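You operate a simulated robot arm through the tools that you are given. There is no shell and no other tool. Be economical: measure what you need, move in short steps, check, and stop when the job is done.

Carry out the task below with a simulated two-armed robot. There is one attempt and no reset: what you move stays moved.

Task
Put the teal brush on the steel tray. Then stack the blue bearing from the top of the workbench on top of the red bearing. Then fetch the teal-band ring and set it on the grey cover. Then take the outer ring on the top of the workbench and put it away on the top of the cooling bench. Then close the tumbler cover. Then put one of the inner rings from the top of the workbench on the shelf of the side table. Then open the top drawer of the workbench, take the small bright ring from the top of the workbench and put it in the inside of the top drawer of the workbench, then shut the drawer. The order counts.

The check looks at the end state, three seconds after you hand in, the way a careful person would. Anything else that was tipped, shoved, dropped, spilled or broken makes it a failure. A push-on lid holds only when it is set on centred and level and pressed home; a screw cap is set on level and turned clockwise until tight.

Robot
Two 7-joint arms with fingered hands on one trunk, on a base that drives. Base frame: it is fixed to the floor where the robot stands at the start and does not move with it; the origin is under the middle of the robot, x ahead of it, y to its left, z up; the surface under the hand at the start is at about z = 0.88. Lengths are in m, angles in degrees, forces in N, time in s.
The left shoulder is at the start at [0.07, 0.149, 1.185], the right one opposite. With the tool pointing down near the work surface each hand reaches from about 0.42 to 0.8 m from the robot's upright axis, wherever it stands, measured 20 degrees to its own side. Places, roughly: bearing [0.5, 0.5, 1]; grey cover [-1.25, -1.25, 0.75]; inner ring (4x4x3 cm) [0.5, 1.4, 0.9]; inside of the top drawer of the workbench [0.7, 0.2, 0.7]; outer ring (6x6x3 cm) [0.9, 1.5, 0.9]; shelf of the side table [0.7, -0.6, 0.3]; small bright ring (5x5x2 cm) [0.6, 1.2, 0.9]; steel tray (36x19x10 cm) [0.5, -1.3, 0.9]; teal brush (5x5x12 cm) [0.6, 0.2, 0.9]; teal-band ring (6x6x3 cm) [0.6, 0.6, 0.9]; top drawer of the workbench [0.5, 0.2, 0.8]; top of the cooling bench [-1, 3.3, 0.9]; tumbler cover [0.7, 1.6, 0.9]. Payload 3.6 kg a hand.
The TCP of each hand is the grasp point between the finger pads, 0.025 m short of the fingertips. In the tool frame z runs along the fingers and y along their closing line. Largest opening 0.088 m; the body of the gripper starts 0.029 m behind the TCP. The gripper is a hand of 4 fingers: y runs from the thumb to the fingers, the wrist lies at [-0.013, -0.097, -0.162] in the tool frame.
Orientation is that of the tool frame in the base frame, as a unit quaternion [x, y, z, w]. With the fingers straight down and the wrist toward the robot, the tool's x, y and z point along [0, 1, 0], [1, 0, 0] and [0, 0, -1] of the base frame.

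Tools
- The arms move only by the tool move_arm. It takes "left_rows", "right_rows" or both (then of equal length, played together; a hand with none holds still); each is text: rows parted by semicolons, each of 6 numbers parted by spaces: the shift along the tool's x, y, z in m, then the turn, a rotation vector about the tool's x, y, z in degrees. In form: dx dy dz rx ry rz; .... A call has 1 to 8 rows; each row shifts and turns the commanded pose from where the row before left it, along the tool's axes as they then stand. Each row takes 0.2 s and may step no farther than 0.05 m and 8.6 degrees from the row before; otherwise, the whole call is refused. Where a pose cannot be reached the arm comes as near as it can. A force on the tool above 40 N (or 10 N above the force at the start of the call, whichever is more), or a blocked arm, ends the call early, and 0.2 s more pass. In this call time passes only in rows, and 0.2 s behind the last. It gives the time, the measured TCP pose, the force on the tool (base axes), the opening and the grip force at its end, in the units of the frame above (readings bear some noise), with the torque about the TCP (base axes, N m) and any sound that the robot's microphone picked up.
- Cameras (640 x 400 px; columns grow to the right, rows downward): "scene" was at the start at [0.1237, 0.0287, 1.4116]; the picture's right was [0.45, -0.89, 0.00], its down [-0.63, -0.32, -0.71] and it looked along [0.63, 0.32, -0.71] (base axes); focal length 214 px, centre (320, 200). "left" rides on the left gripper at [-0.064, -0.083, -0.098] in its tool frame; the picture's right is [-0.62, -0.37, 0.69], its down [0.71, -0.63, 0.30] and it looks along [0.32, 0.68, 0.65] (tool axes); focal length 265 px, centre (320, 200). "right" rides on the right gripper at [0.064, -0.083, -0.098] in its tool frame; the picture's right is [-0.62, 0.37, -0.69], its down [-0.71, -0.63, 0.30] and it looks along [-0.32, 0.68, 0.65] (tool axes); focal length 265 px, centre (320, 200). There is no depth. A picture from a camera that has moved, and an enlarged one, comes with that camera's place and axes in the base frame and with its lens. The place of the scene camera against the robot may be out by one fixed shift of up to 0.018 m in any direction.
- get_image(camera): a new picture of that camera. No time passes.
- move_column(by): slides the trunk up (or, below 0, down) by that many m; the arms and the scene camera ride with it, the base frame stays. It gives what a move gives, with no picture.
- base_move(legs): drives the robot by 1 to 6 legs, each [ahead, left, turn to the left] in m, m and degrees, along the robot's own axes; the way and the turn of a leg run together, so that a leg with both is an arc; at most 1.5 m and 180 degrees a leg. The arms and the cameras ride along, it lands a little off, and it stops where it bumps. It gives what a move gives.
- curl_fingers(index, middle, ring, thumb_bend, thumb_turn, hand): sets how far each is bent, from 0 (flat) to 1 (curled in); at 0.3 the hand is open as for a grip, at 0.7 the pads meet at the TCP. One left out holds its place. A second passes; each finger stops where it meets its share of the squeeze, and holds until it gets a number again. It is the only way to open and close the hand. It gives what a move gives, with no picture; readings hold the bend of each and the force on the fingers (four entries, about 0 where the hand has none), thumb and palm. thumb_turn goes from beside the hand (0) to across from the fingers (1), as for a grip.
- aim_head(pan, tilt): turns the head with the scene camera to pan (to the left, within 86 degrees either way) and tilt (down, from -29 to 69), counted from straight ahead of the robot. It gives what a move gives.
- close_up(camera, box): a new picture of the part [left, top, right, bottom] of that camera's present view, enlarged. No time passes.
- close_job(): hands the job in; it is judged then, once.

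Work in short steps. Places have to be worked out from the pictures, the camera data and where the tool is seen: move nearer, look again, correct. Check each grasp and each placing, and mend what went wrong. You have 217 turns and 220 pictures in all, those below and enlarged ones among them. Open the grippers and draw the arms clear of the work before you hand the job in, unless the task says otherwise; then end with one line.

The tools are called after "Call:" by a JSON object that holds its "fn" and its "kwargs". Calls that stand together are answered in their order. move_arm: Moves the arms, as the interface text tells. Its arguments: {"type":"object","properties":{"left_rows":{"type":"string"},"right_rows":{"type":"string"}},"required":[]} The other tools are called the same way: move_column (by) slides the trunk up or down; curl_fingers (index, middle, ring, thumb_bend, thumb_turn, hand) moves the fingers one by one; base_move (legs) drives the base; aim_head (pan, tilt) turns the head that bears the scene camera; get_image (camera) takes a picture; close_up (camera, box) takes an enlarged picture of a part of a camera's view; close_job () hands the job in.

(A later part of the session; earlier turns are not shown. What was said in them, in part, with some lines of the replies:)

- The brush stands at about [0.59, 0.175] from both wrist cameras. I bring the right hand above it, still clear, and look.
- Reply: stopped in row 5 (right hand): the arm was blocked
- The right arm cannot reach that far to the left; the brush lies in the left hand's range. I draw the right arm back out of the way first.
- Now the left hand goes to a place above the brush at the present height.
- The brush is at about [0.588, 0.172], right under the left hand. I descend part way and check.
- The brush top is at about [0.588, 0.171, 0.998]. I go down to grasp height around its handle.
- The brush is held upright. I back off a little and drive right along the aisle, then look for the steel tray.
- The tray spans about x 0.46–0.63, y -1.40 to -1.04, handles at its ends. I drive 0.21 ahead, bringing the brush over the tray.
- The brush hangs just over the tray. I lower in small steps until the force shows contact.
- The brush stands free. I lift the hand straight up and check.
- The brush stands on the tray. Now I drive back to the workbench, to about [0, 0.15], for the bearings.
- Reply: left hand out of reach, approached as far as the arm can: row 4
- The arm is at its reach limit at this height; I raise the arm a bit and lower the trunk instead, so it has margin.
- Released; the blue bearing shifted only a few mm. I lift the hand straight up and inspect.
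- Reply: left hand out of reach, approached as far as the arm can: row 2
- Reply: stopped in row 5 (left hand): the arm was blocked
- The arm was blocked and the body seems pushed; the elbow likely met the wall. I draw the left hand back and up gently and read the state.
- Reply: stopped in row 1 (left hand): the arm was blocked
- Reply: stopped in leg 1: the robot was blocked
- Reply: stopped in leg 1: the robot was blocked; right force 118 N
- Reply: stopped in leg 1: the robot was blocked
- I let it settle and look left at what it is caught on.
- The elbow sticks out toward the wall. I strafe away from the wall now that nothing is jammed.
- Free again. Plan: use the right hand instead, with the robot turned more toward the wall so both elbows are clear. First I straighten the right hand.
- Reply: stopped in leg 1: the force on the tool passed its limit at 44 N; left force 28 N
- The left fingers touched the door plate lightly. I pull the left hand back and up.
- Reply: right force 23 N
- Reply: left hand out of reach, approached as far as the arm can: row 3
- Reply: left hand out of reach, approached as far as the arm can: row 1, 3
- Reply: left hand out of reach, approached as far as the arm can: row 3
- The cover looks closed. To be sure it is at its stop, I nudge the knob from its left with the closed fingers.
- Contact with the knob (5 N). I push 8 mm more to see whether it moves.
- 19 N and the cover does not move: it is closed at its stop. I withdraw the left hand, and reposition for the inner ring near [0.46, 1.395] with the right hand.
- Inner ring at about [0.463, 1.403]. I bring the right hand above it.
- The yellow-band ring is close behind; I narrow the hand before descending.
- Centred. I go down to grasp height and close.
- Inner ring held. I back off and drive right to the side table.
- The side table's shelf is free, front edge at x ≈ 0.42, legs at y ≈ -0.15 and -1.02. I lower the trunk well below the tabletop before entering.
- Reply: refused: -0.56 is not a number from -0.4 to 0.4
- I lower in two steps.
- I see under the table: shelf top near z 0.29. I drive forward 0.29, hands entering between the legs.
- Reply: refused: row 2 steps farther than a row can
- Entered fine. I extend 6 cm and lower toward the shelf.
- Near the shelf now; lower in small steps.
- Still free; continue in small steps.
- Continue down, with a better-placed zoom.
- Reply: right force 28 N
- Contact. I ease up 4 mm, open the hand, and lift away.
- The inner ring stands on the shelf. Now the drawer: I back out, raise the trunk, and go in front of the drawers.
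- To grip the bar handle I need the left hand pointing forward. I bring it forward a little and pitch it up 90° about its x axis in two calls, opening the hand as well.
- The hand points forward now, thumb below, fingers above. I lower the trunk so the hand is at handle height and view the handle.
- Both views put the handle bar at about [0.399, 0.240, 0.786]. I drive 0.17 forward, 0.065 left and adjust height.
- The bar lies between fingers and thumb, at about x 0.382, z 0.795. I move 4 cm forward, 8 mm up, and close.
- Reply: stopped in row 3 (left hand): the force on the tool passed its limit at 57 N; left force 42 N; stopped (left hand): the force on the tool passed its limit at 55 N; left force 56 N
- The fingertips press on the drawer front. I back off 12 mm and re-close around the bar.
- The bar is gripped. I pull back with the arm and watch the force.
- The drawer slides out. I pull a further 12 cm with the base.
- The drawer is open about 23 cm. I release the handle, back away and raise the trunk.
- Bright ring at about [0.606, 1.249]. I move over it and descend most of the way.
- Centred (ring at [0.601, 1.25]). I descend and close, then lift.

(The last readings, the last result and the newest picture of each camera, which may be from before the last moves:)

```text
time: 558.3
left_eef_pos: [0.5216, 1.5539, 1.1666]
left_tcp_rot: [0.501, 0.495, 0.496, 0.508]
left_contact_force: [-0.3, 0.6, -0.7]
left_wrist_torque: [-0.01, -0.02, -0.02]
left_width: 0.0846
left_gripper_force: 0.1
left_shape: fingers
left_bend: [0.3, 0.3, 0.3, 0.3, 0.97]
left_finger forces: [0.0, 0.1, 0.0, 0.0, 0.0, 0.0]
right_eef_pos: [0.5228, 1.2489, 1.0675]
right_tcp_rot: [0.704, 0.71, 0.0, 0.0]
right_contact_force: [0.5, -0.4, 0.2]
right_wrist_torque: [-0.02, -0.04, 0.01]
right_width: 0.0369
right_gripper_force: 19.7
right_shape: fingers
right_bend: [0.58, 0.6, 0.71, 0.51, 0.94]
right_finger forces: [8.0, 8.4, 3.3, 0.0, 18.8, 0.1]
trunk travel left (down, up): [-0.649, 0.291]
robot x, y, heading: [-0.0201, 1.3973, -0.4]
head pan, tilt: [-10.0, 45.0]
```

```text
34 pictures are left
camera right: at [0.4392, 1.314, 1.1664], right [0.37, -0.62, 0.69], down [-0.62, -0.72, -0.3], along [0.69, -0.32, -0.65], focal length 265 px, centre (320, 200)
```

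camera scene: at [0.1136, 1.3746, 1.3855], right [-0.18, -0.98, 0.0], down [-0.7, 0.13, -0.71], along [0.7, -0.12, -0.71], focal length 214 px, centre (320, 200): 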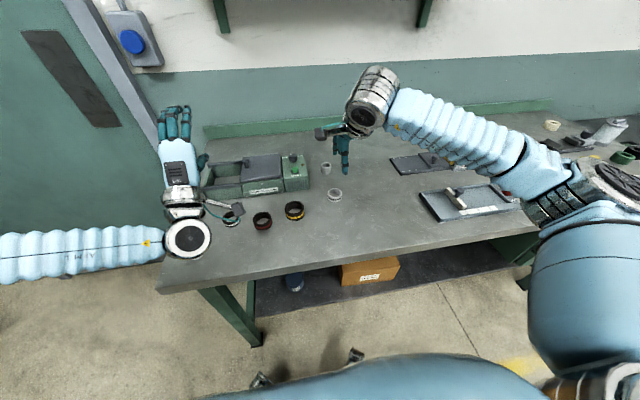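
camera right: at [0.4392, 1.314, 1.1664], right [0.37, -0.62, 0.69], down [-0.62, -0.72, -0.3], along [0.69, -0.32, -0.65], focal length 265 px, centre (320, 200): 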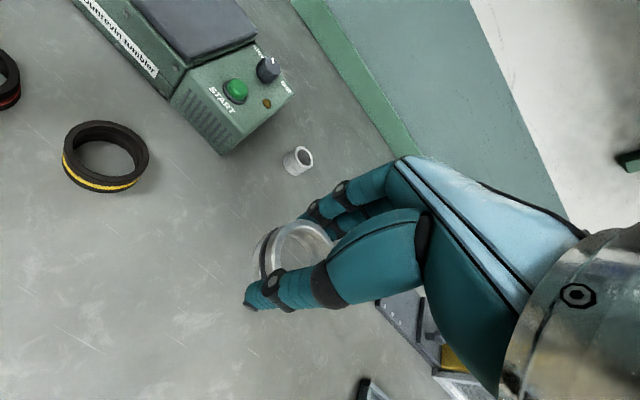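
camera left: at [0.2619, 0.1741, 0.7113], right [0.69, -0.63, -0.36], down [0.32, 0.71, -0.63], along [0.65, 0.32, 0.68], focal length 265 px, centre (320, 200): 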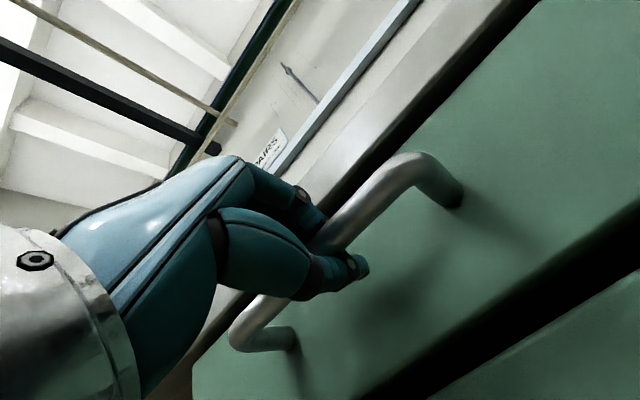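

Ring held. I drive back to the open drawer and look into it.

Call:
{"fn": "base_move", "kwargs": {"legs": [[-0.33, 0, 0], [0, -0.99, 0]]}}

Call:
{"fn": "aim_head", "kwargs": {"pan": -15, "tilt": 50}}

Call:
{"fn": "get_image", "kwargs": {"camera": "scene"}}

Call:
{"fn": "get_image", "kwargs": {"camera": "right"}}

```text
time: 575.6
left_eef_pos: [0.1878, 0.5643, 1.1648]
left_tcp_rot: [0.5, 0.496, 0.496, 0.508]
left_contact_force: [0.2, -0.5, 0.4]
left_wrist_torque: [0.0, -0.04, 0.02]
left_width: 0.0847
left_gripper_force: 0.2
left_shape: fingers
left_bend: [0.3, 0.3, 0.3, 0.3, 0.97]
left_finger forces: [0.1, 0.1, 0.1, 0.0, 0.0, 0.1]
right_eef_pos: [0.191, 0.2583, 1.0677]
right_tcp_rot: [0.702, 0.712, 0.0, 0.0]
right_contact_force: [0.3, -0.3, -0.8]
right_wrist_torque: [0.0, -0.01, 0.02]
right_width: 0.0365
right_gripper_force: 19.4
right_shape: fingers
right_bend: [0.58, 0.61, 0.71, 0.51, 0.94]
right_finger forces: [7.9, 8.3, 3.7, 0.1, 18.4, 0.0]
trunk travel left (down, up): [-0.649, 0.291]
robot x, y, heading: [-0.3475, 0.4016, -0.3]
head pan, tilt: [-10.0, 45.0]
```

```text
time: 576.3
left_eef_pos: [0.188, 0.5647, 1.165]
left_tcp_rot: [0.5, 0.496, 0.496, 0.507]
left_contact_force: [-0.4, 0.5, -0.4]
left_wrist_torque: [0.04, 0.03, 0.02]
left_width: 0.0842
left_gripper_force: 0.1
left_shape: fingers
left_bend: [0.3, 0.3, 0.3, 0.3, 0.97]
left_finger forces: [0.1, 0.1, 0.0, 0.0, 0.0, 0.0]
right_eef_pos: [0.1907, 0.2581, 1.0679]
right_tcp_rot: [0.703, 0.712, -0.001, -0.001]
right_contact_force: [-0.1, 0.1, -0.4]
right_wrist_torque: [0.01, -0.03, 0.02]
right_width: 0.0365
right_gripper_force: 19.2
right_shape: fingers
right_bend: [0.58, 0.61, 0.71, 0.51, 0.94]
right_finger forces: [7.9, 8.2, 3.7, 0.0, 18.5, 0.1]
trunk travel left (down, up): [-0.649, 0.291]
robot x, y, heading: [-0.3515, 0.4078, 0.4]
head pan, tilt: [-15.0, 50.0]
```

```text
33 pictures are left
camera scene: at [-0.2258, 0.376, 1.3786], right [-0.26, -0.97, 0.0], down [-0.74, 0.2, -0.64], along [0.62, -0.17, -0.77], focal length 214 px, centre (320, 200)
```

scene: 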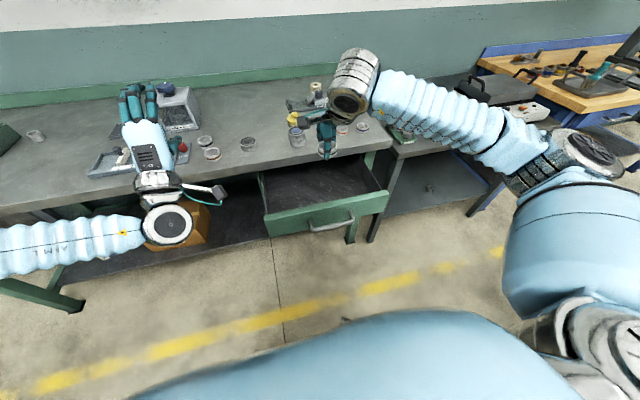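

```text
32 pictures are left
camera right: at [0.1073, 0.3226, 1.1656], right [0.38, -0.61, 0.69], down [-0.62, -0.72, -0.3], along [0.69, -0.32, -0.65], focal length 265 px, centre (320, 200)
```

right: 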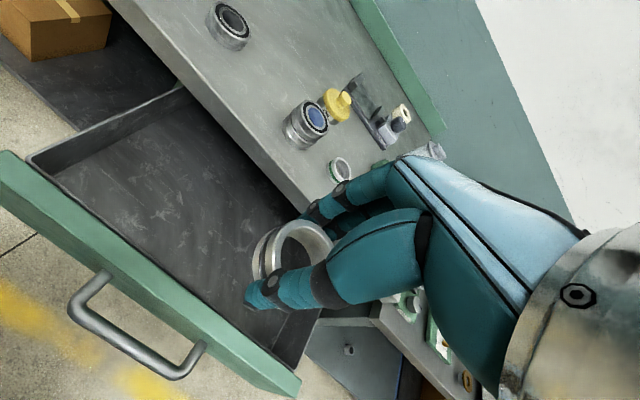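

The drawer's free opening spans x ≈ 0.205–0.378, y ≈ 0.06–0.43. I drive 7 cm forward, shift the ring to [0.297, 0.25], then lower with the trunk.

Call:
{"fn": "base_move", "kwargs": {"legs": [[0.07, 0, 0]]}}

Call:
{"fn": "move_arm", "kwargs": {"right_rows": "-0.004 0.019 0 0 0 0;-0.004 0.018 0 0 0 0"}}

Call:
{"fn": "move_column", "kwargs": {"by": -0.18}}

Call:
{"fn": "get_image", "kwargs": {"camera": "right"}}

Call:
{"fn": "get_image", "kwargs": {"camera": "scene"}}

```text
time: 577.9
left_eef_pos: [0.2548, 0.5637, 1.1656]
left_tcp_rot: [0.5, 0.496, 0.497, 0.507]
left_contact_force: [-0.2, -0.9, 0.0]
left_wrist_torque: [0.01, 0.0, 0.0]
left_width: 0.0845
left_gripper_force: 0.1
left_shape: fingers
left_bend: [0.3, 0.3, 0.3, 0.3, 0.97]
left_finger forces: [0.1, 0.0, 0.0, 0.0, 0.0, 0.0]
right_eef_pos: [0.2579, 0.2586, 1.0678]
right_tcp_rot: [0.702, 0.712, 0.0, 0.0]
right_contact_force: [-0.3, -0.4, -1.1]
right_wrist_torque: [0.03, 0.01, -0.01]
right_width: 0.0363
right_gripper_force: 19.1
right_shape: fingers
right_bend: [0.58, 0.61, 0.71, 0.51, 0.94]
right_finger forces: [7.8, 8.3, 3.7, 0.0, 18.5, 0.0]
trunk travel left (down, up): [-0.649, 0.291]
robot x, y, heading: [-0.2785, 0.4027, 0.2]
head pan, tilt: [-15.0, 50.0]
```

```text
time: 578.5
left_eef_pos: [0.258, 0.5641, 1.1647]
left_tcp_rot: [0.5, 0.496, 0.496, 0.508]
left_contact_force: [-0.2, -0.1, 0.4]
left_wrist_torque: [0.0, -0.02, -0.02]
left_width: 0.0844
left_gripper_force: 0.1
left_shape: fingers
left_bend: [0.3, 0.3, 0.3, 0.3, 0.97]
left_finger forces: [0.0, 0.0, 0.0, 0.0, 0.0, 0.1]
right_eef_pos: [0.2984, 0.2521, 1.0659]
right_tcp_rot: [0.703, 0.711, 0.0, -0.001]
right_contact_force: [-0.5, -0.3, -1.1]
right_wrist_torque: [0.02, 0.02, -0.01]
right_width: 0.0361
right_gripper_force: 19.3
right_shape: fingers
right_bend: [0.58, 0.61, 0.71, 0.51, 0.94]
right_finger forces: [7.8, 8.4, 3.7, 0.0, 18.5, 0.1]
trunk travel left (down, up): [-0.649, 0.291]
robot x, y, heading: [-0.2773, 0.4044, 0.1]
head pan, tilt: [-15.0, 50.0]
```

```text
time: 580.5
left_eef_pos: [0.2573, 0.5632, 0.986]
left_tcp_rot: [0.5, 0.496, 0.497, 0.508]
left_contact_force: [0.1, 0.2, -0.1]
left_wrist_torque: [-0.08, 0.0, 0.0]
left_width: 0.0845
left_gripper_force: 0.0
left_shape: fingers
left_bend: [0.3, 0.3, 0.3, 0.3, 0.97]
left_finger forces: [0.0, 0.1, 0.1, 0.0, 0.0, 0.1]
right_eef_pos: [0.2965, 0.2506, 0.887]
right_tcp_rot: [0.703, 0.711, -0.001, -0.001]
right_contact_force: [0.0, 0.8, -1.0]
right_wrist_torque: [-0.01, -0.03, -0.02]
right_width: 0.0363
right_gripper_force: 19.2
right_shape: fingers
right_bend: [0.58, 0.61, 0.71, 0.51, 0.94]
right_finger forces: [7.8, 8.4, 3.7, 0.0, 18.5, 0.1]
trunk travel left (down, up): [-0.469, 0.471]
robot x, y, heading: [-0.274, 0.4053, -0.2]
head pan, tilt: [-15.0, 50.0]
```

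```text
31 pictures are left
camera right: at [0.2136, 0.315, 0.9858], right [0.38, -0.62, 0.69], down [-0.62, -0.72, -0.3], along [0.69, -0.32, -0.65], focal length 265 px, centre (320, 200)
```

right: 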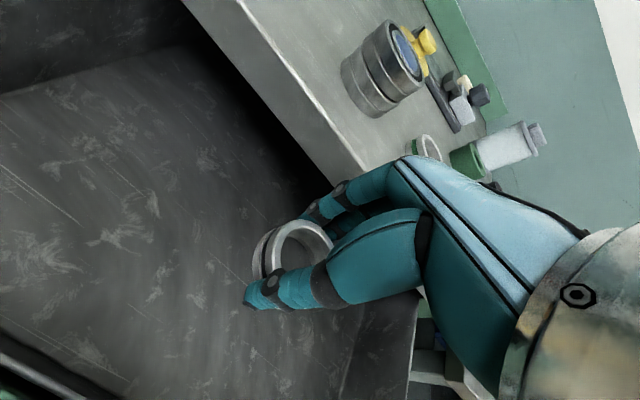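

```text
30 pictures are left
camera scene: at [-0.153, 0.3759, 1.1986], right [-0.26, -0.97, 0.0], down [-0.74, 0.2, -0.64], along [0.62, -0.17, -0.77], focal length 214 px, centre (320, 200)
```

scene: 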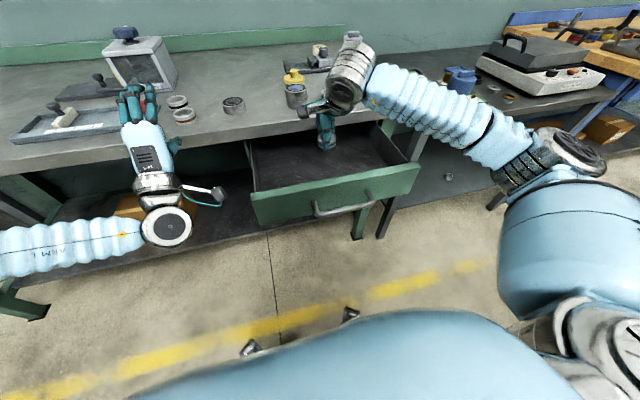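

Well inside the opening. I lower the right hand into the drawer with the arm.

Call:
{"fn": "move_arm", "kwargs": {"right_rows": "0 -0.003 0.04 0 0 0;0 0 0.04 0 0 0;0 0 0.02 0 0 0"}}

Call:
{"fn": "get_image", "kwargs": {"camera": "right"}}

```text
time: 581.3
left_eef_pos: [0.2564, 0.563, 0.9861]
left_tcp_rot: [0.5, 0.496, 0.497, 0.507]
left_contact_force: [-0.5, -0.6, 0.0]
left_wrist_torque: [0.04, 0.01, 0.01]
left_width: 0.0847
left_gripper_force: 0.1
left_shape: fingers
left_bend: [0.3, 0.3, 0.3, 0.3, 0.97]
left_finger forces: [0.0, 0.0, 0.1, 0.0, 0.1, 0.0]
right_eef_pos: [0.2963, 0.2496, 0.7865]
right_tcp_rot: [0.703, 0.711, -0.001, 0.0]
right_contact_force: [0.1, 0.8, -1.3]
right_wrist_torque: [0.02, 0.0, 0.01]
right_width: 0.0367
right_gripper_force: 18.4
right_shape: fingers
right_bend: [0.58, 0.61, 0.71, 0.51, 0.94]
right_finger forces: [7.8, 8.2, 3.8, 0.1, 18.3, 0.0]
trunk travel left (down, up): [-0.469, 0.471]
robot x, y, heading: [-0.2722, 0.4041, 0.2]
head pan, tilt: [-15.0, 50.0]
```

```text
29 pictures are left
camera right: at [0.2116, 0.3145, 0.8849], right [0.38, -0.62, 0.69], down [-0.62, -0.72, -0.3], along [0.69, -0.32, -0.65], focal length 265 px, centre (320, 200)
```

right: 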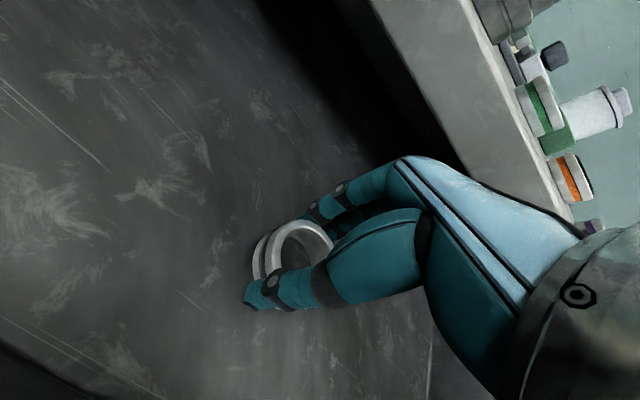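

The floor is near; I go on in small rows.

Call:
{"fn": "move_arm", "kwargs": {"right_rows": "0 0 0.006 0 0 0;0 0 0.006 0 0 0;0 0 0.004 0 0 0"}}

Call:
{"fn": "move_arm", "kwargs": {"right_rows": "0 0 0.004 0 0 0;0 0 0.004 0 0 0;0 0 0.003 0 0 0"}}

Call:
{"fn": "get_image", "kwargs": {"camera": "right"}}

```text
time: 582.1
left_eef_pos: [0.2578, 0.5643, 0.985]
left_tcp_rot: [0.501, 0.496, 0.496, 0.507]
left_contact_force: [-0.9, 0.1, -0.6]
left_wrist_torque: [0.01, -0.02, -0.03]
left_width: 0.0845
left_gripper_force: 0.1
left_shape: fingers
left_bend: [0.3, 0.3, 0.3, 0.3, 0.97]
left_finger forces: [0.0, 0.0, 0.0, 0.0, 0.0, 0.1]
right_eef_pos: [0.2943, 0.2513, 0.7706]
right_tcp_rot: [0.703, 0.711, -0.001, 0.0]
right_contact_force: [0.6, -0.6, -0.5]
right_wrist_torque: [-0.02, 0.02, 0.04]
right_width: 0.0364
right_gripper_force: 18.7
right_shape: fingers
right_bend: [0.58, 0.61, 0.71, 0.51, 0.94]
right_finger forces: [7.8, 8.3, 3.8, 0.1, 18.3, 0.0]
trunk travel left (down, up): [-0.469, 0.471]
robot x, y, heading: [-0.2736, 0.4035, -0.0]
head pan, tilt: [-15.0, 50.0]
```

```text
time: 582.9
left_eef_pos: [0.254, 0.5645, 0.9877]
left_tcp_rot: [0.5, 0.495, 0.497, 0.508]
left_contact_force: [-0.5, 0.4, -0.1]
left_wrist_torque: [-0.01, 0.0, -0.01]
left_width: 0.0846
left_gripper_force: 0.0
left_shape: fingers
left_bend: [0.3, 0.3, 0.3, 0.3, 0.97]
left_finger forces: [0.1, 0.1, 0.0, 0.0, 0.1, 0.0]
right_eef_pos: [0.294, 0.2504, 0.7679]
right_tcp_rot: [0.703, 0.711, 0.006, 0.004]
right_contact_force: [1.9, -3.2, 28.5]
right_wrist_torque: [-0.05, -0.29, -0.03]
right_width: 0.0365
right_gripper_force: 29.2
right_shape: fingers
right_bend: [0.58, 0.6, 0.71, 0.51, 0.94]
right_finger forces: [16.3, 18.4, 4.3, 0.1, 20.1, 0.0]
trunk travel left (down, up): [-0.469, 0.471]
robot x, y, heading: [-0.2775, 0.4029, -0.2]
head pan, tilt: [-15.0, 50.0]
```

```text
28 pictures are left
camera right: at [0.209, 0.3151, 0.8651], right [0.37, -0.62, 0.7], down [-0.62, -0.72, -0.32], along [0.7, -0.32, -0.64], focal length 265 px, centre (320, 200)
```

right: 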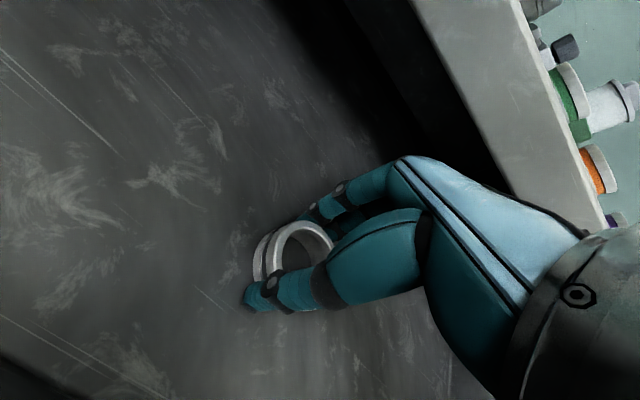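

The ring is on the drawer floor. I ease up 7 mm, open, and lift out.

Call:
{"fn": "move_arm", "kwargs": {"right_rows": "0 0 -0.004 0 0 0;0 0 -0.003 0 0 0"}}

Call:
{"fn": "curl_fingers", "kwargs": {"hand": "right", "index": 0.38, "middle": 0.38, "ring": 0.38, "thumb_bend": 0.38}}

Call:
{"fn": "move_arm", "kwargs": {"right_rows": "0 0 -0.01 0 0 0;0 0 -0.03 0 0 0;0 0 -0.05 0 0 0;0 0 -0.05 0 0 0;0 0 -0.05 0 0 0;0 0 -0.05 0 0 0"}}

Call:
{"fn": "get_image", "kwargs": {"camera": "right"}}

```text
time: 583.5
left_eef_pos: [0.2559, 0.5633, 0.9862]
left_tcp_rot: [0.499, 0.496, 0.498, 0.507]
left_contact_force: [0.8, 0.3, 0.4]
left_wrist_torque: [0.01, 0.02, -0.01]
left_width: 0.0844
left_gripper_force: 0.0
left_shape: fingers
left_bend: [0.3, 0.3, 0.3, 0.3, 0.97]
left_finger forces: [0.0, 0.1, 0.0, 0.0, 0.1, 0.1]
right_eef_pos: [0.2919, 0.2518, 0.7684]
right_tcp_rot: [0.703, 0.711, -0.001, 0.0]
right_contact_force: [1.4, -4.0, 15.6]
right_wrist_torque: [-0.06, -0.26, -0.04]
right_width: 0.0363
right_gripper_force: 25.9
right_shape: fingers
right_bend: [0.58, 0.61, 0.71, 0.5, 0.94]
right_finger forces: [13.1, 15.5, 4.2, 0.1, 19.3, 0.0]
trunk travel left (down, up): [-0.469, 0.471]
robot x, y, heading: [-0.2765, 0.407, 0.1]
head pan, tilt: [-15.0, 50.0]
```

```text
time: 584.5
left_eef_pos: [0.2547, 0.5667, 0.987]
left_tcp_rot: [0.5, 0.495, 0.496, 0.509]
left_contact_force: [0.4, 0.0, 1.0]
left_wrist_torque: [-0.01, 0.02, 0.03]
left_width: 0.0843
left_gripper_force: 0.0
left_shape: fingers
left_bend: [0.3, 0.3, 0.3, 0.3, 0.97]
left_finger forces: [0.1, 0.0, 0.1, 0.0, 0.0, 0.0]
right_eef_pos: [0.2928, 0.2516, 0.7676]
right_tcp_rot: [0.702, 0.712, 0.0, 0.0]
right_contact_force: [0.0, 0.6, 9.3]
right_wrist_torque: [-0.06, -0.4, 0.03]
right_width: 0.0678
right_gripper_force: 4.4
right_shape: fingers
right_bend: [0.38, 0.36, 0.38, 0.38, 0.97]
right_finger forces: [0.1, 9.1, 0.1, 0.0, 0.0, 0.0]
trunk travel left (down, up): [-0.469, 0.471]
robot x, y, heading: [-0.2761, 0.4068, 0.1]
head pan, tilt: [-15.0, 50.0]
```

```text
time: 585.9
left_eef_pos: [0.2559, 0.5651, 0.9858]
left_tcp_rot: [0.5, 0.496, 0.497, 0.507]
left_contact_force: [-0.4, 0.6, -0.2]
left_wrist_torque: [0.01, 0.06, -0.01]
left_width: 0.0845
left_gripper_force: 0.0
left_shape: fingers
left_bend: [0.3, 0.3, 0.3, 0.3, 0.97]
left_finger forces: [0.0, 0.1, 0.0, 0.0, 0.0, 0.0]
right_eef_pos: [0.2932, 0.2523, 1.0086]
right_tcp_rot: [0.702, 0.712, -0.002, 0.001]
right_contact_force: [-0.6, 0.4, -0.2]
right_wrist_torque: [-0.01, 0.0, 0.02]
right_width: 0.0678
right_gripper_force: 0.0
right_shape: fingers
right_bend: [0.38, 0.38, 0.38, 0.38, 0.97]
right_finger forces: [0.0, 0.0, 0.0, 0.0, 0.0, 0.0]
trunk travel left (down, up): [-0.469, 0.471]
robot x, y, heading: [-0.278, 0.4045, 0.0]
head pan, tilt: [-15.0, 50.0]
```

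```text
27 pictures are left
camera right: at [0.2098, 0.3165, 1.1066], right [0.38, -0.61, 0.69], down [-0.62, -0.72, -0.3], along [0.69, -0.32, -0.65], focal length 265 px, centre (320, 200)
```

right: 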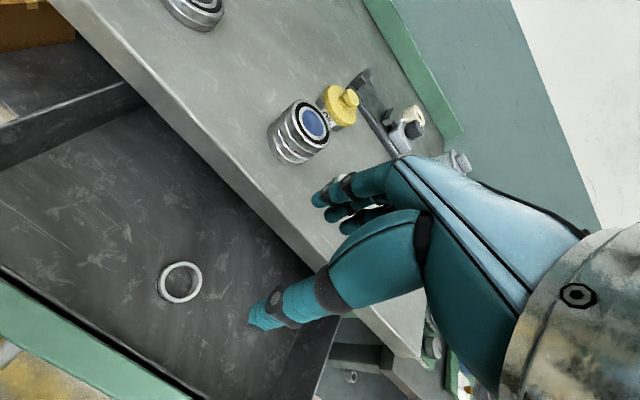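

The ring lies flat in the drawer. To shut it: back away, retract the right arm, lower, and line the left fist up with the handle.

Call:
{"fn": "base_move", "kwargs": {"legs": [[-0.35, 0, 0]]}}

Call:
{"fn": "move_arm", "kwargs": {"right_rows": "0 -0.04 -0.01 0 0 0;0 -0.04 -0.01 0 0 0;0 -0.04 -0.01 0 0 0;0 -0.04 -0.01 0 0 0;0 -0.04 -0.01 0 0 0;0 -0.04 -0.01 0 0 0"}}

Call:
{"fn": "move_column", "kwargs": {"by": -0.2}}

Call:
{"fn": "base_move", "kwargs": {"legs": [[0, -0.325, 0]]}}

Call:
{"fn": "curl_fingers", "kwargs": {"hand": "left", "index": 0.66, "middle": 0.66, "ring": 0.66, "thumb_bend": 0.66}}

Call:
{"fn": "aim_head", "kwargs": {"pan": 15, "tilt": 30}}

Call:
{"fn": "get_image", "kwargs": {"camera": "scene"}}

```text
time: 590.9
left_eef_pos: [-0.0901, 0.5627, 0.9861]
left_tcp_rot: [0.501, 0.495, 0.495, 0.508]
left_contact_force: [-0.2, -0.2, -0.2]
left_wrist_torque: [0.01, 0.01, 0.0]
left_width: 0.0843
left_gripper_force: 0.0
left_shape: fingers
left_bend: [0.3, 0.3, 0.3, 0.3, 0.97]
left_finger forces: [0.1, 0.1, 0.0, 0.0, 0.0, 0.0]
right_eef_pos: [-0.0547, 0.2507, 1.0087]
right_tcp_rot: [0.703, 0.711, -0.001, -0.001]
right_contact_force: [-0.2, 0.7, 0.1]
right_wrist_torque: [0.01, 0.0, 0.01]
right_width: 0.0677
right_gripper_force: 0.1
right_shape: fingers
right_bend: [0.38, 0.38, 0.38, 0.38, 0.97]
right_finger forces: [0.0, 0.0, 0.0, 0.0, 0.1, 0.0]
trunk travel left (down, up): [-0.469, 0.471]
robot x, y, heading: [-0.6256, 0.4075, 0.0]
head pan, tilt: [-15.0, 50.0]
```

```text
time: 592.3
left_eef_pos: [-0.0926, 0.5626, 0.9877]
left_tcp_rot: [0.5, 0.495, 0.497, 0.508]
left_contact_force: [-0.3, -0.9, 0.5]
left_wrist_torque: [0.01, 0.04, 0.02]
left_width: 0.0846
left_gripper_force: 0.0
left_shape: fingers
left_bend: [0.3, 0.3, 0.3, 0.3, 0.97]
left_finger forces: [0.1, 0.1, 0.0, 0.1, 0.0, 0.1]
right_eef_pos: [-0.2972, 0.2478, 1.0699]
right_tcp_rot: [0.704, 0.71, 0.0, 0.001]
right_contact_force: [-0.2, 0.8, -0.2]
right_wrist_torque: [0.01, -0.01, -0.02]
right_width: 0.0678
right_gripper_force: 0.0
right_shape: fingers
right_bend: [0.38, 0.38, 0.38, 0.38, 0.97]
right_finger forces: [0.0, 0.0, 0.0, 0.0, 0.0, 0.0]
trunk travel left (down, up): [-0.469, 0.471]
robot x, y, heading: [-0.6286, 0.4014, 0.0]
head pan, tilt: [-15.0, 50.0]
```

```text
time: 594.4
left_eef_pos: [-0.0909, 0.5617, 0.7849]
left_tcp_rot: [0.501, 0.495, 0.496, 0.509]
left_contact_force: [0.4, -0.5, 0.1]
left_wrist_torque: [0.0, 0.01, 0.01]
left_width: 0.0847
left_gripper_force: 0.0
left_shape: fingers
left_bend: [0.3, 0.3, 0.3, 0.3, 0.97]
left_finger forces: [0.1, 0.1, 0.0, 0.1, 0.0, 0.0]
right_eef_pos: [-0.2948, 0.2486, 0.8684]
right_tcp_rot: [0.703, 0.711, 0.0, 0.0]
right_contact_force: [-0.6, -0.2, -0.4]
right_wrist_torque: [0.01, 0.0, -0.01]
right_width: 0.0678
right_gripper_force: 0.0
right_shape: fingers
right_bend: [0.38, 0.38, 0.38, 0.38, 0.97]
right_finger forces: [0.0, 0.1, 0.0, 0.0, 0.1, 0.0]
trunk travel left (down, up): [-0.269, 0.671]
robot x, y, heading: [-0.6284, 0.4031, -0.1]
head pan, tilt: [-15.0, 50.0]
```

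```text
time: 599.2
left_eef_pos: [-0.0904, 0.2377, 0.785]
left_tcp_rot: [0.5, 0.496, 0.497, 0.508]
left_contact_force: [0.2, 0.0, 0.1]
left_wrist_torque: [0.0, 0.02, 0.0]
left_width: 0.0846
left_gripper_force: 0.1
left_shape: fingers
left_bend: [0.3, 0.3, 0.3, 0.3, 0.97]
left_finger forces: [0.0, 0.0, 0.1, 0.1, 0.1, 0.0]
right_eef_pos: [-0.2941, -0.0785, 0.8682]
right_tcp_rot: [0.703, 0.711, 0.0, 0.0]
right_contact_force: [0.3, -0.2, 0.2]
right_wrist_torque: [-0.01, -0.02, -0.01]
right_width: 0.0677
right_gripper_force: 0.0
right_shape: fingers
right_bend: [0.38, 0.38, 0.38, 0.38, 0.97]
right_finger forces: [0.1, 0.0, 0.1, 0.1, 0.0, 0.1]
trunk travel left (down, up): [-0.269, 0.671]
robot x, y, heading: [-0.6292, 0.0777, 0.0]
head pan, tilt: [-15.0, 50.0]
```

```text
time: 600.2
left_eef_pos: [-0.0914, 0.2377, 0.7852]
left_tcp_rot: [0.5, 0.496, 0.496, 0.508]
left_contact_force: [-0.1, 0.4, -0.2]
left_wrist_torque: [-0.01, 0.0, -0.02]
left_width: 0.0072
left_gripper_force: 0.1
left_shape: fingers
left_bend: [0.66, 0.66, 0.66, 0.66, 0.97]
left_finger forces: [0.1, 0.1, 0.0, 0.0, 0.0, 0.0]
right_eef_pos: [-0.2957, -0.0781, 0.8669]
right_tcp_rot: [0.703, 0.712, 0.0, -0.001]
right_contact_force: [0.8, 0.7, -0.4]
right_wrist_torque: [0.02, 0.01, 0.01]
right_width: 0.0679
right_gripper_force: 0.0
right_shape: fingers
right_bend: [0.38, 0.38, 0.38, 0.38, 0.97]
right_finger forces: [0.0, 0.0, 0.1, 0.0, 0.0, 0.1]
trunk travel left (down, up): [-0.269, 0.671]
robot x, y, heading: [-0.6263, 0.0764, -0.2]
head pan, tilt: [-15.0, 50.0]
```

```text
time: 601.1
left_eef_pos: [-0.0911, 0.2372, 0.786]
left_tcp_rot: [0.501, 0.496, 0.496, 0.508]
left_contact_force: [-0.5, -1.0, -0.1]
left_wrist_torque: [-0.01, 0.05, 0.03]
left_width: 0.0074
left_gripper_force: 0.0
left_shape: fingers
left_bend: [0.66, 0.66, 0.66, 0.66, 0.97]
left_finger forces: [0.0, 0.1, 0.0, 0.1, 0.0, 0.0]
right_eef_pos: [-0.2952, -0.0775, 0.8691]
right_tcp_rot: [0.702, 0.712, -0.001, -0.001]
right_contact_force: [0.0, -1.0, -0.5]
right_wrist_torque: [0.03, -0.03, -0.01]
right_width: 0.0679
right_gripper_force: 0.0
right_shape: fingers
right_bend: [0.38, 0.38, 0.38, 0.38, 0.97]
right_finger forces: [0.1, 0.1, 0.0, 0.0, 0.1, 0.0]
trunk travel left (down, up): [-0.269, 0.671]
robot x, y, heading: [-0.6287, 0.0746, -0.0]
head pan, tilt: [15.0, 30.0]
```

```text
26 pictures are left
camera scene: at [-0.4894, 0.0915, 1.028], right [0.26, -0.97, 0.0], down [-0.48, -0.13, -0.87], along [0.84, 0.22, -0.5], focal length 214 px, centre (320, 200)
```

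scene: 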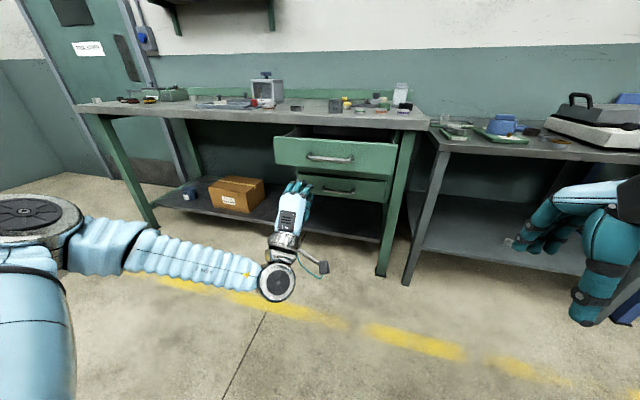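

The left fist is lined up with the handle. I drive forward to push the drawer in.

Call:
{"fn": "base_move", "kwargs": {"legs": [[0.34, 0, 0]]}}

Call:
{"fn": "get_image", "kwargs": {"camera": "scene"}}

```text
time: 606.0
left_eef_pos: [0.2491, 0.238, 0.7841]
left_tcp_rot: [0.501, 0.495, 0.496, 0.508]
left_contact_force: [0.2, -0.6, 0.5]
left_wrist_torque: [0.02, -0.02, 0.0]
left_width: 0.01
left_gripper_force: 1.6
left_shape: fingers
left_bend: [0.65, 0.65, 0.65, 0.64, 0.97]
left_finger forces: [0.8, 0.8, 0.3, 0.0, 1.4, 0.0]
right_eef_pos: [0.0454, -0.0764, 0.8685]
right_tcp_rot: [0.703, 0.711, 0.0, 0.0]
right_contact_force: [0.0, -0.3, 1.7]
right_wrist_torque: [0.03, -0.01, 0.01]
right_width: 0.068
right_gripper_force: 0.1
right_shape: fingers
right_bend: [0.38, 0.38, 0.38, 0.38, 0.97]
right_finger forces: [0.1, 0.0, 0.0, 0.1, 0.1, 0.0]
trunk travel left (down, up): [-0.269, 0.671]
robot x, y, heading: [-0.2897, 0.0762, 0.1]
head pan, tilt: [15.0, 30.0]
```

```text
25 pictures are left
camera scene: at [-0.1482, 0.0916, 1.028], right [0.26, -0.97, 0.0], down [-0.48, -0.13, -0.87], along [0.84, 0.22, -0.5], focal length 214 px, centre (320, 200)
```

scene: 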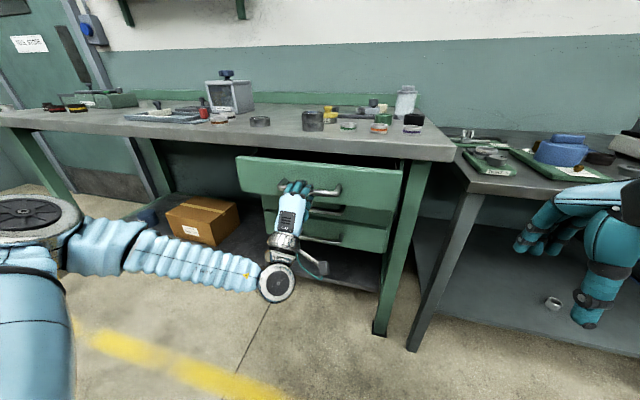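

The drawer goes in. I push the remaining ~11 cm.

Call:
{"fn": "base_move", "kwargs": {"legs": [[0.095, 0, 0]]}}

Call:
{"fn": "close_up", "kwargs": {"camera": "scene", "box": [220, 100, 440, 260]}}

```text
time: 607.9
left_eef_pos: [0.3425, 0.2383, 0.7854]
left_tcp_rot: [0.5, 0.496, 0.496, 0.508]
left_contact_force: [-0.1, 0.4, -0.6]
left_wrist_torque: [-0.03, 0.04, -0.04]
left_width: 0.0069
left_gripper_force: 0.0
left_shape: fingers
left_bend: [0.66, 0.66, 0.66, 0.66, 0.97]
left_finger forces: [0.0, 0.1, 0.0, 0.1, 0.0, 0.0]
right_eef_pos: [0.1391, -0.0784, 0.869]
right_tcp_rot: [0.703, 0.711, 0.0, 0.0]
right_contact_force: [-0.4, 0.0, 0.1]
right_wrist_torque: [-0.04, 0.0, 0.0]
right_width: 0.0679
right_gripper_force: 0.1
right_shape: fingers
right_bend: [0.38, 0.38, 0.38, 0.38, 0.97]
right_finger forces: [0.0, 0.0, 0.0, 0.0, 0.0, 0.1]
trunk travel left (down, up): [-0.269, 0.671]
robot x, y, heading: [-0.1916, 0.0791, -0.1]
head pan, tilt: [15.0, 30.0]
```

```text
2.50 times, centred on (330, 180) of scene
camera zoom: at [-0.0509, 0.0916, 1.028], right [0.26, -0.97, 0.0], down [-0.48, -0.13, -0.87], along [0.84, 0.22, -0.5], focal length 536 px, centre (295, 250)
```

zoom: 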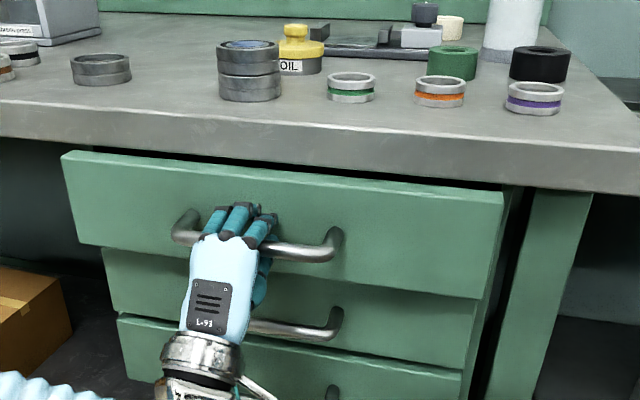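

A few centimetres remain; I push with the arm in small rows until it stops.

Call:
{"fn": "move_arm", "kwargs": {"left_rows": "0 0 0.01 0 0 0;0 0 0.01 0 0 0;0 0 0.008 0 0 0;0 0 0.006 0 0 0"}}

Call:
{"fn": "close_up", "kwargs": {"camera": "scene", "box": [220, 100, 440, 260]}}

```text
time: 608.9
left_eef_pos: [0.3756, 0.2377, 0.7861]
left_tcp_rot: [0.5, 0.496, 0.496, 0.508]
left_contact_force: [0.0, -0.6, 0.5]
left_wrist_torque: [0.01, 0.01, 0.0]
left_width: 0.0071
left_gripper_force: 0.0
left_shape: fingers
left_bend: [0.66, 0.66, 0.66, 0.66, 0.98]
left_finger forces: [0.1, 0.0, 0.1, 0.0, 0.0, 0.0]
right_eef_pos: [0.1383, -0.0766, 0.8681]
right_tcp_rot: [0.703, 0.711, 0.0, 0.0]
right_contact_force: [0.3, 0.1, 0.4]
right_wrist_torque: [0.0, 0.0, -0.01]
right_width: 0.0677
right_gripper_force: 0.2
right_shape: fingers
right_bend: [0.38, 0.38, 0.38, 0.38, 0.97]
right_finger forces: [0.1, 0.0, 0.1, 0.0, 0.0, 0.0]
trunk travel left (down, up): [-0.269, 0.671]
robot x, y, heading: [-0.1885, 0.0783, -0.2]
head pan, tilt: [15.0, 30.0]
```

```text
2.50 times, centred on (330, 180) of scene
camera zoom: at [-0.0512, 0.0917, 1.0281], right [0.26, -0.97, 0.0], down [-0.48, -0.13, -0.87], along [0.84, 0.22, -0.5], focal length 536 px, centre (295, 250)
```

zoom: 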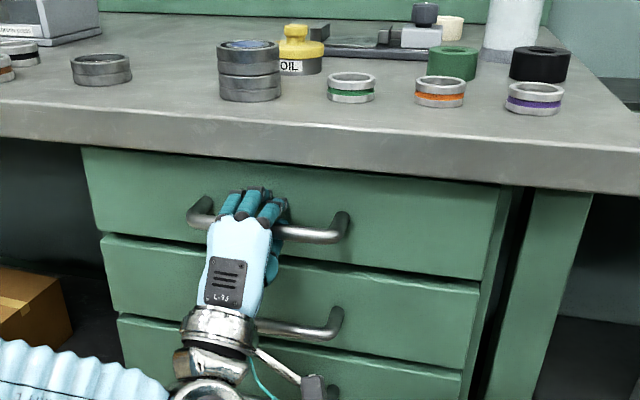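

Still sliding; continue until resistance.

Call:
{"fn": "move_arm", "kwargs": {"left_rows": "0 0 0.006 0 0 0;0 0 0.006 0 0 0;0 0 0.005 0 0 0;0 0 0.004 0 0 0;0 0 0.004 0 0 0"}}

Call:
{"fn": "close_up", "kwargs": {"camera": "scene", "box": [220, 100, 440, 260]}}

```text
time: 609.5
left_eef_pos: [0.3792, 0.2332, 0.7856]
left_tcp_rot: [0.503, 0.492, 0.493, 0.512]
left_contact_force: [-32.2, 2.8, -3.2]
left_wrist_torque: [0.08, 0.4, -0.04]
left_width: 0.0069
left_gripper_force: 16.0
left_shape: fingers
left_bend: [0.66, 0.66, 0.66, 0.69, 1.0]
left_finger forces: [2.2, 3.0, 0.0, 0.0, 26.9, 0.0]
right_eef_pos: [0.1358, -0.0759, 0.8706]
right_tcp_rot: [0.703, 0.711, 0.001, 0.002]
right_contact_force: [-0.8, -1.2, -0.2]
right_wrist_torque: [0.0, 0.0, -0.03]
right_width: 0.0677
right_gripper_force: 0.0
right_shape: fingers
right_bend: [0.38, 0.38, 0.38, 0.38, 0.97]
right_finger forces: [0.0, 0.0, 0.0, 0.0, 0.0, 0.1]
trunk travel left (down, up): [-0.269, 0.671]
robot x, y, heading: [-0.1862, 0.0788, -0.0]
head pan, tilt: [15.0, 30.0]
stopped in row 2 (left hand): the force on the tool passed its limit at 48 N (the readings are from after the stop); the commanded pose is now the measured one
```

```text
2.50 times, centred on (330, 180) of scene
camera zoom: at [-0.0548, 0.0922, 1.0285], right [0.26, -0.97, 0.0], down [-0.48, -0.13, -0.87], along [0.84, 0.22, -0.5], focal length 536 px, centre (295, 250)
```

zoom: 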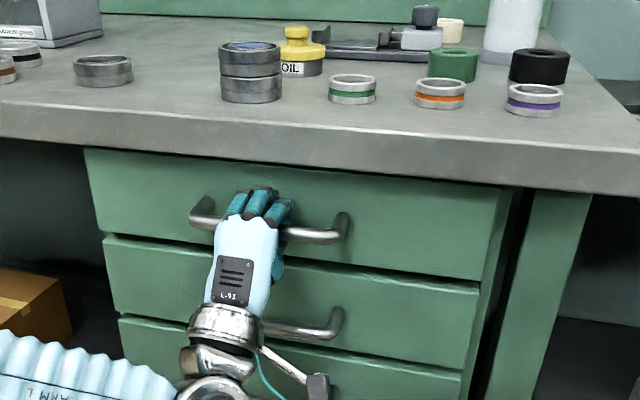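

48 N resistance: the drawer is shut and flush with the others. I ease back a little, open the hand, and withdraw.

Call:
{"fn": "move_arm", "kwargs": {"left_rows": "0 0 -0.006 0 0 0;0 0 -0.004 0 0 0"}}

Call:
{"fn": "close_up", "kwargs": {"camera": "scene", "box": [270, 150, 370, 230]}}

Call:
{"fn": "get_image", "kwargs": {"camera": "left"}}

```text
time: 610.1
left_eef_pos: [0.3748, 0.2355, 0.7852]
left_tcp_rot: [0.503, 0.495, 0.494, 0.508]
left_contact_force: [-0.2, 0.2, -0.2]
left_wrist_torque: [-0.01, 0.02, -0.02]
left_width: 0.0065
left_gripper_force: 0.1
left_shape: fingers
left_bend: [0.66, 0.66, 0.66, 0.66, 0.98]
left_finger forces: [0.0, 0.0, 0.1, 0.0, 0.0, 0.0]
right_eef_pos: [0.1392, -0.0771, 0.8691]
right_tcp_rot: [0.702, 0.712, -0.001, 0.0]
right_contact_force: [-1.2, 1.0, 0.2]
right_wrist_torque: [-0.01, 0.04, -0.03]
right_width: 0.0679
right_gripper_force: 0.0
right_shape: fingers
right_bend: [0.38, 0.38, 0.38, 0.38, 0.97]
right_finger forces: [0.0, 0.0, 0.0, 0.1, 0.1, 0.1]
trunk travel left (down, up): [-0.269, 0.671]
robot x, y, heading: [-0.1847, 0.0736, -0.1]
head pan, tilt: [15.0, 30.0]
```

```text
5.00 times, centred on (320, 190) of scene
camera zoom: at [-0.0516, 0.0917, 1.0282], right [0.26, -0.97, 0.0], down [-0.48, -0.13, -0.87], along [0.84, 0.22, -0.5], focal length 1072 px, centre (320, 250)
```

zoom: 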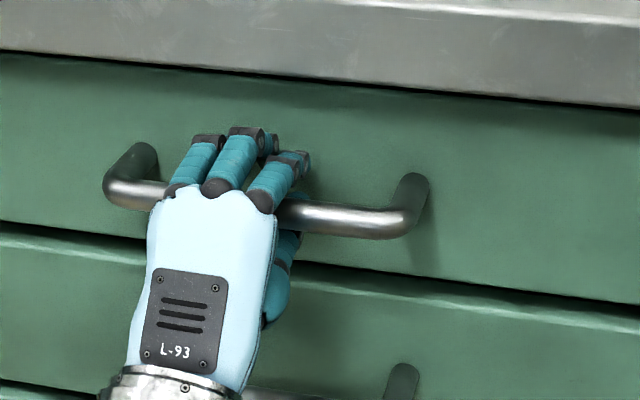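

```text
20 pictures are left
camera left: at [0.2754, 0.1713, 0.7009], right [0.68, -0.64, -0.36], down [0.32, 0.7, -0.63], along [0.66, 0.31, 0.69], focal length 265 px, centre (320, 200)
```

left: 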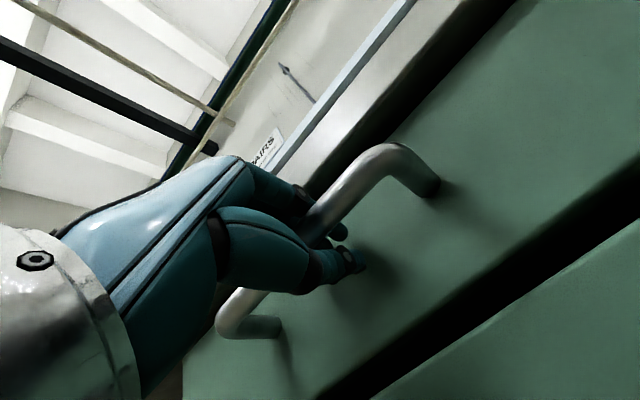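

The curled fingers reach over the bar. I back off 13 mm, open the hand fully, then press the panel once more with open fingertips.

Call:
{"fn": "move_arm", "kwargs": {"left_rows": "0 0 -0.007 0 0 0;0 0 -0.006 0 0 0"}}

Call:
{"fn": "curl_fingers", "kwargs": {"hand": "left", "index": 0.3, "middle": 0.3, "ring": 0.3, "thumb_bend": 0.3}}

Call:
{"fn": "move_arm", "kwargs": {"left_rows": "0 0 0.003 0 0 0;0 0 0.003 0 0 0;0 0 0.003 0 0 0"}}

Call:
{"fn": "close_up", "kwargs": {"camera": "scene", "box": [220, 100, 440, 260]}}

```text
time: 610.7
left_eef_pos: [0.3614, 0.2348, 0.7838]
left_tcp_rot: [0.503, 0.494, 0.493, 0.509]
left_contact_force: [0.1, 0.1, 0.5]
left_wrist_torque: [0.01, 0.03, 0.02]
left_width: 0.0068
left_gripper_force: 0.1
left_shape: fingers
left_bend: [0.66, 0.66, 0.66, 0.66, 0.98]
left_finger forces: [0.1, 0.1, 0.0, 0.0, 0.0, 0.1]
right_eef_pos: [0.138, -0.077, 0.8694]
right_tcp_rot: [0.703, 0.711, 0.0, 0.001]
right_contact_force: [0.6, -1.7, 0.0]
right_wrist_torque: [-0.01, -0.04, -0.03]
right_width: 0.068
right_gripper_force: 0.1
right_shape: fingers
right_bend: [0.38, 0.38, 0.38, 0.38, 0.97]
right_finger forces: [0.0, 0.0, 0.1, 0.0, 0.0, 0.1]
trunk travel left (down, up): [-0.269, 0.671]
robot x, y, heading: [-0.1879, 0.0784, 0.2]
head pan, tilt: [15.0, 30.0]
```

```text
time: 611.7
left_eef_pos: [0.3624, 0.2347, 0.7837]
left_tcp_rot: [0.503, 0.495, 0.494, 0.508]
left_contact_force: [0.9, -0.2, 0.2]
left_wrist_torque: [0.02, -0.01, 0.02]
left_width: 0.0843
left_gripper_force: 0.1
left_shape: fingers
left_bend: [0.3, 0.3, 0.3, 0.3, 0.98]
left_finger forces: [0.1, 0.0, 0.1, 0.0, 0.0, 0.0]
right_eef_pos: [0.1388, -0.077, 0.8675]
right_tcp_rot: [0.703, 0.711, 0.0, 0.0]
right_contact_force: [-0.2, 0.4, -0.2]
right_wrist_torque: [-0.01, 0.01, 0.0]
right_width: 0.068
right_gripper_force: 0.1
right_shape: fingers
right_bend: [0.38, 0.38, 0.38, 0.38, 0.97]
right_finger forces: [0.0, 0.1, 0.0, 0.0, 0.1, 0.0]
trunk travel left (down, up): [-0.269, 0.671]
robot x, y, heading: [-0.1904, 0.0796, -0.3]
head pan, tilt: [15.0, 30.0]
```

```text
time: 612.5
left_eef_pos: [0.3708, 0.2346, 0.783]
left_tcp_rot: [0.503, 0.494, 0.493, 0.509]
left_contact_force: [-0.8, 0.2, -0.9]
left_wrist_torque: [0.01, -0.03, 0.03]
left_width: 0.0845
left_gripper_force: 0.7
left_shape: fingers
left_bend: [0.3, 0.3, 0.3, 0.3, 0.98]
left_finger forces: [0.0, 0.9, 0.1, 0.0, 0.1, 0.0]
right_eef_pos: [0.1381, -0.0762, 0.8688]
right_tcp_rot: [0.703, 0.711, 0.0, 0.0]
right_contact_force: [-1.2, 0.3, 0.6]
right_wrist_torque: [-0.04, -0.02, 0.01]
right_width: 0.0677
right_gripper_force: 0.0
right_shape: fingers
right_bend: [0.38, 0.38, 0.38, 0.38, 0.97]
right_finger forces: [0.1, 0.0, 0.1, 0.0, 0.0, 0.0]
trunk travel left (down, up): [-0.269, 0.671]
robot x, y, heading: [-0.1887, 0.0781, 0.1]
head pan, tilt: [15.0, 30.0]
```

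```text
2.50 times, centred on (330, 180) of scene
camera zoom: at [-0.0511, 0.0917, 1.028], right [0.26, -0.97, 0.0], down [-0.48, -0.13, -0.87], along [0.84, 0.22, -0.5], focal length 536 px, centre (295, 250)
```

zoom: 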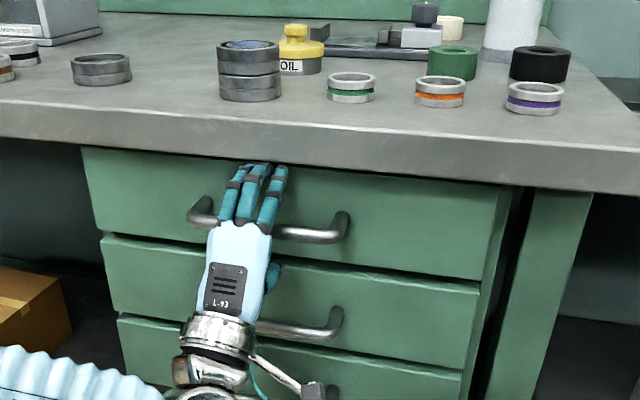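

Fingertips just touch the panel. One more gentle press, then withdraw.

Call:
{"fn": "move_arm", "kwargs": {"left_rows": "0 0 0.003 0 0 0;0 0 0.003 0 0 0;0 0 0.003 0 0 0;0 0 0.003 0 0 0"}}

Call:
{"fn": "move_arm", "kwargs": {"left_rows": "0 0 -0.01 0 0 0;0 0 -0.03 0 0 0;0 0 -0.04 0 0 0;0 0 -0.04 0 0 0"}}

Call:
{"fn": "base_move", "kwargs": {"legs": [[-0.3, 0, 0]]}}

Call:
{"fn": "get_image", "kwargs": {"camera": "scene"}}

```text
time: 613.5
left_eef_pos: [0.3773, 0.2321, 0.7801]
left_tcp_rot: [0.506, 0.494, 0.492, 0.509]
left_contact_force: [-23.0, 1.6, -11.0]
left_wrist_torque: [-0.2, -1.28, 0.24]
left_width: 0.0847
left_gripper_force: 12.8
left_shape: fingers
left_bend: [0.3, 0.3, 0.3, 0.3, 0.98]
left_finger forces: [0.0, 25.1, 0.0, 0.0, 0.1, 0.0]
right_eef_pos: [0.1381, -0.0761, 0.8686]
right_tcp_rot: [0.702, 0.712, 0.001, 0.0]
right_contact_force: [-0.4, -0.1, 1.5]
right_wrist_torque: [0.01, -0.02, -0.01]
right_width: 0.0676
right_gripper_force: 0.1
right_shape: fingers
right_bend: [0.38, 0.38, 0.38, 0.38, 0.97]
right_finger forces: [0.1, 0.0, 0.0, 0.0, 0.0, 0.0]
trunk travel left (down, up): [-0.269, 0.671]
robot x, y, heading: [-0.1875, 0.0742, -0.0]
head pan, tilt: [15.0, 30.0]
stopped in row 4 (left hand): the force on the tool passed its limit at 41 N (the readings are from after the stop); the commanded pose is now the measured one
```

```text
time: 614.5
left_eef_pos: [0.2629, 0.2359, 0.7787]
left_tcp_rot: [0.505, 0.493, 0.492, 0.509]
left_contact_force: [-0.1, 0.3, 0.1]
left_wrist_torque: [-0.02, -0.05, 0.01]
left_width: 0.0847
left_gripper_force: 0.1
left_shape: fingers
left_bend: [0.3, 0.3, 0.3, 0.3, 0.98]
left_finger forces: [0.1, 0.0, 0.1, 0.0, 0.0, 0.1]
left hand out of reach, approached as far as the arm can: row 4
right_eef_pos: [0.1391, -0.0775, 0.8698]
right_tcp_rot: [0.703, 0.712, 0.0, 0.0]
right_contact_force: [0.7, 0.3, -0.6]
right_wrist_torque: [0.0, 0.0, 0.01]
right_width: 0.0679
right_gripper_force: 0.0
right_shape: fingers
right_bend: [0.38, 0.38, 0.38, 0.38, 0.97]
right_finger forces: [0.0, 0.0, 0.0, 0.0, 0.1, 0.0]
trunk travel left (down, up): [-0.269, 0.671]
robot x, y, heading: [-0.1894, 0.0742, 0.1]
head pan, tilt: [15.0, 30.0]
```

```text
time: 619.0
left_eef_pos: [-0.0373, 0.2367, 0.7789]
left_tcp_rot: [0.504, 0.493, 0.492, 0.51]
left_contact_force: [0.2, 0.8, 0.3]
left_wrist_torque: [0.02, 0.02, -0.02]
left_width: 0.0844
left_gripper_force: 0.1
left_shape: fingers
left_bend: [0.3, 0.3, 0.3, 0.3, 0.98]
left_finger forces: [0.1, 0.0, 0.0, 0.0, 0.0, 0.0]
right_eef_pos: [-0.1639, -0.0767, 0.8682]
right_tcp_rot: [0.703, 0.711, 0.0, 0.0]
right_contact_force: [0.9, 0.2, 0.1]
right_wrist_torque: [-0.05, 0.02, 0.02]
right_width: 0.068
right_gripper_force: 0.0
right_shape: fingers
right_bend: [0.38, 0.38, 0.38, 0.38, 0.97]
right_finger forces: [0.1, 0.0, 0.0, 0.0, 0.1, 0.0]
trunk travel left (down, up): [-0.269, 0.671]
robot x, y, heading: [-0.4913, 0.076, -0.0]
head pan, tilt: [15.0, 30.0]
```

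```text
18 pictures are left
camera scene: at [-0.355, 0.0917, 1.0281], right [0.26, -0.97, 0.0], down [-0.48, -0.13, -0.87], along [0.84, 0.22, -0.5], focal length 214 px, centre (320, 200)
```

scene: 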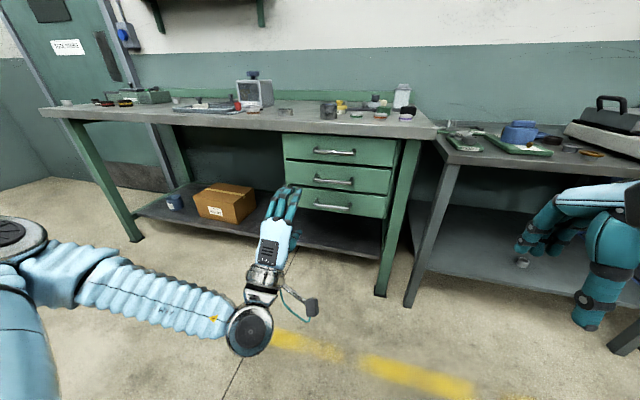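

The drawer is shut. One last zoom to check drawers and bench items.

Call:
{"fn": "close_up", "kwargs": {"camera": "scene", "box": [270, 70, 450, 220]}}

Call:
{"fn": "close_up", "kwargs": {"camera": "scene", "box": [40, 60, 280, 140]}}

```text
2.67 times, centred on (360, 145) of scene
camera zoom: at [-0.355, 0.0917, 1.0281], right [0.26, -0.97, 0.0], down [-0.48, -0.13, -0.87], along [0.84, 0.22, -0.5], focal length 572 px, centre (213, 347)
```

zoom: 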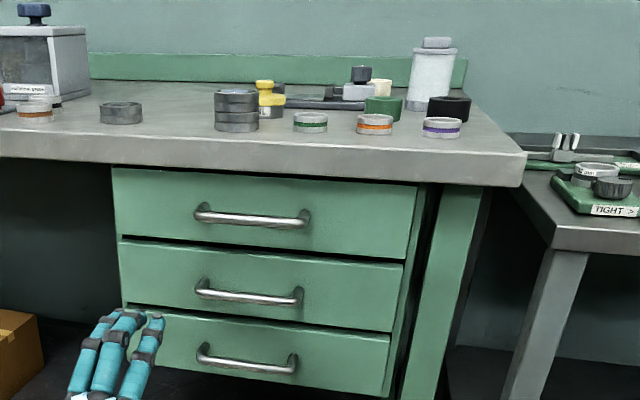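

```text
2.67 times, centred on (160, 100) of scene
camera zoom: at [-0.355, 0.0917, 1.0281], right [0.26, -0.97, 0.0], down [-0.48, -0.13, -0.87], along [0.84, 0.22, -0.5], focal length 572 px, centre (747, 467)
```

zoom: 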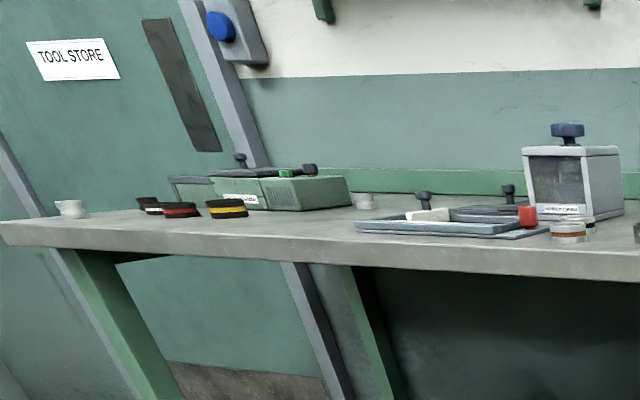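

All drawers are flush, the stack stands, and the bench items are in place. Both hands are open and clear, so I hand in.

Call:
{"fn": "close_job", "kwargs": {}}

```text
The job is handed in.
```

All seven steps are done in the order asked, and the job is handed in. While I was fetching the outer ring the left arm bumped the wall, and later the fingers touched the door plate. I saw nothing tipped or moved by either.
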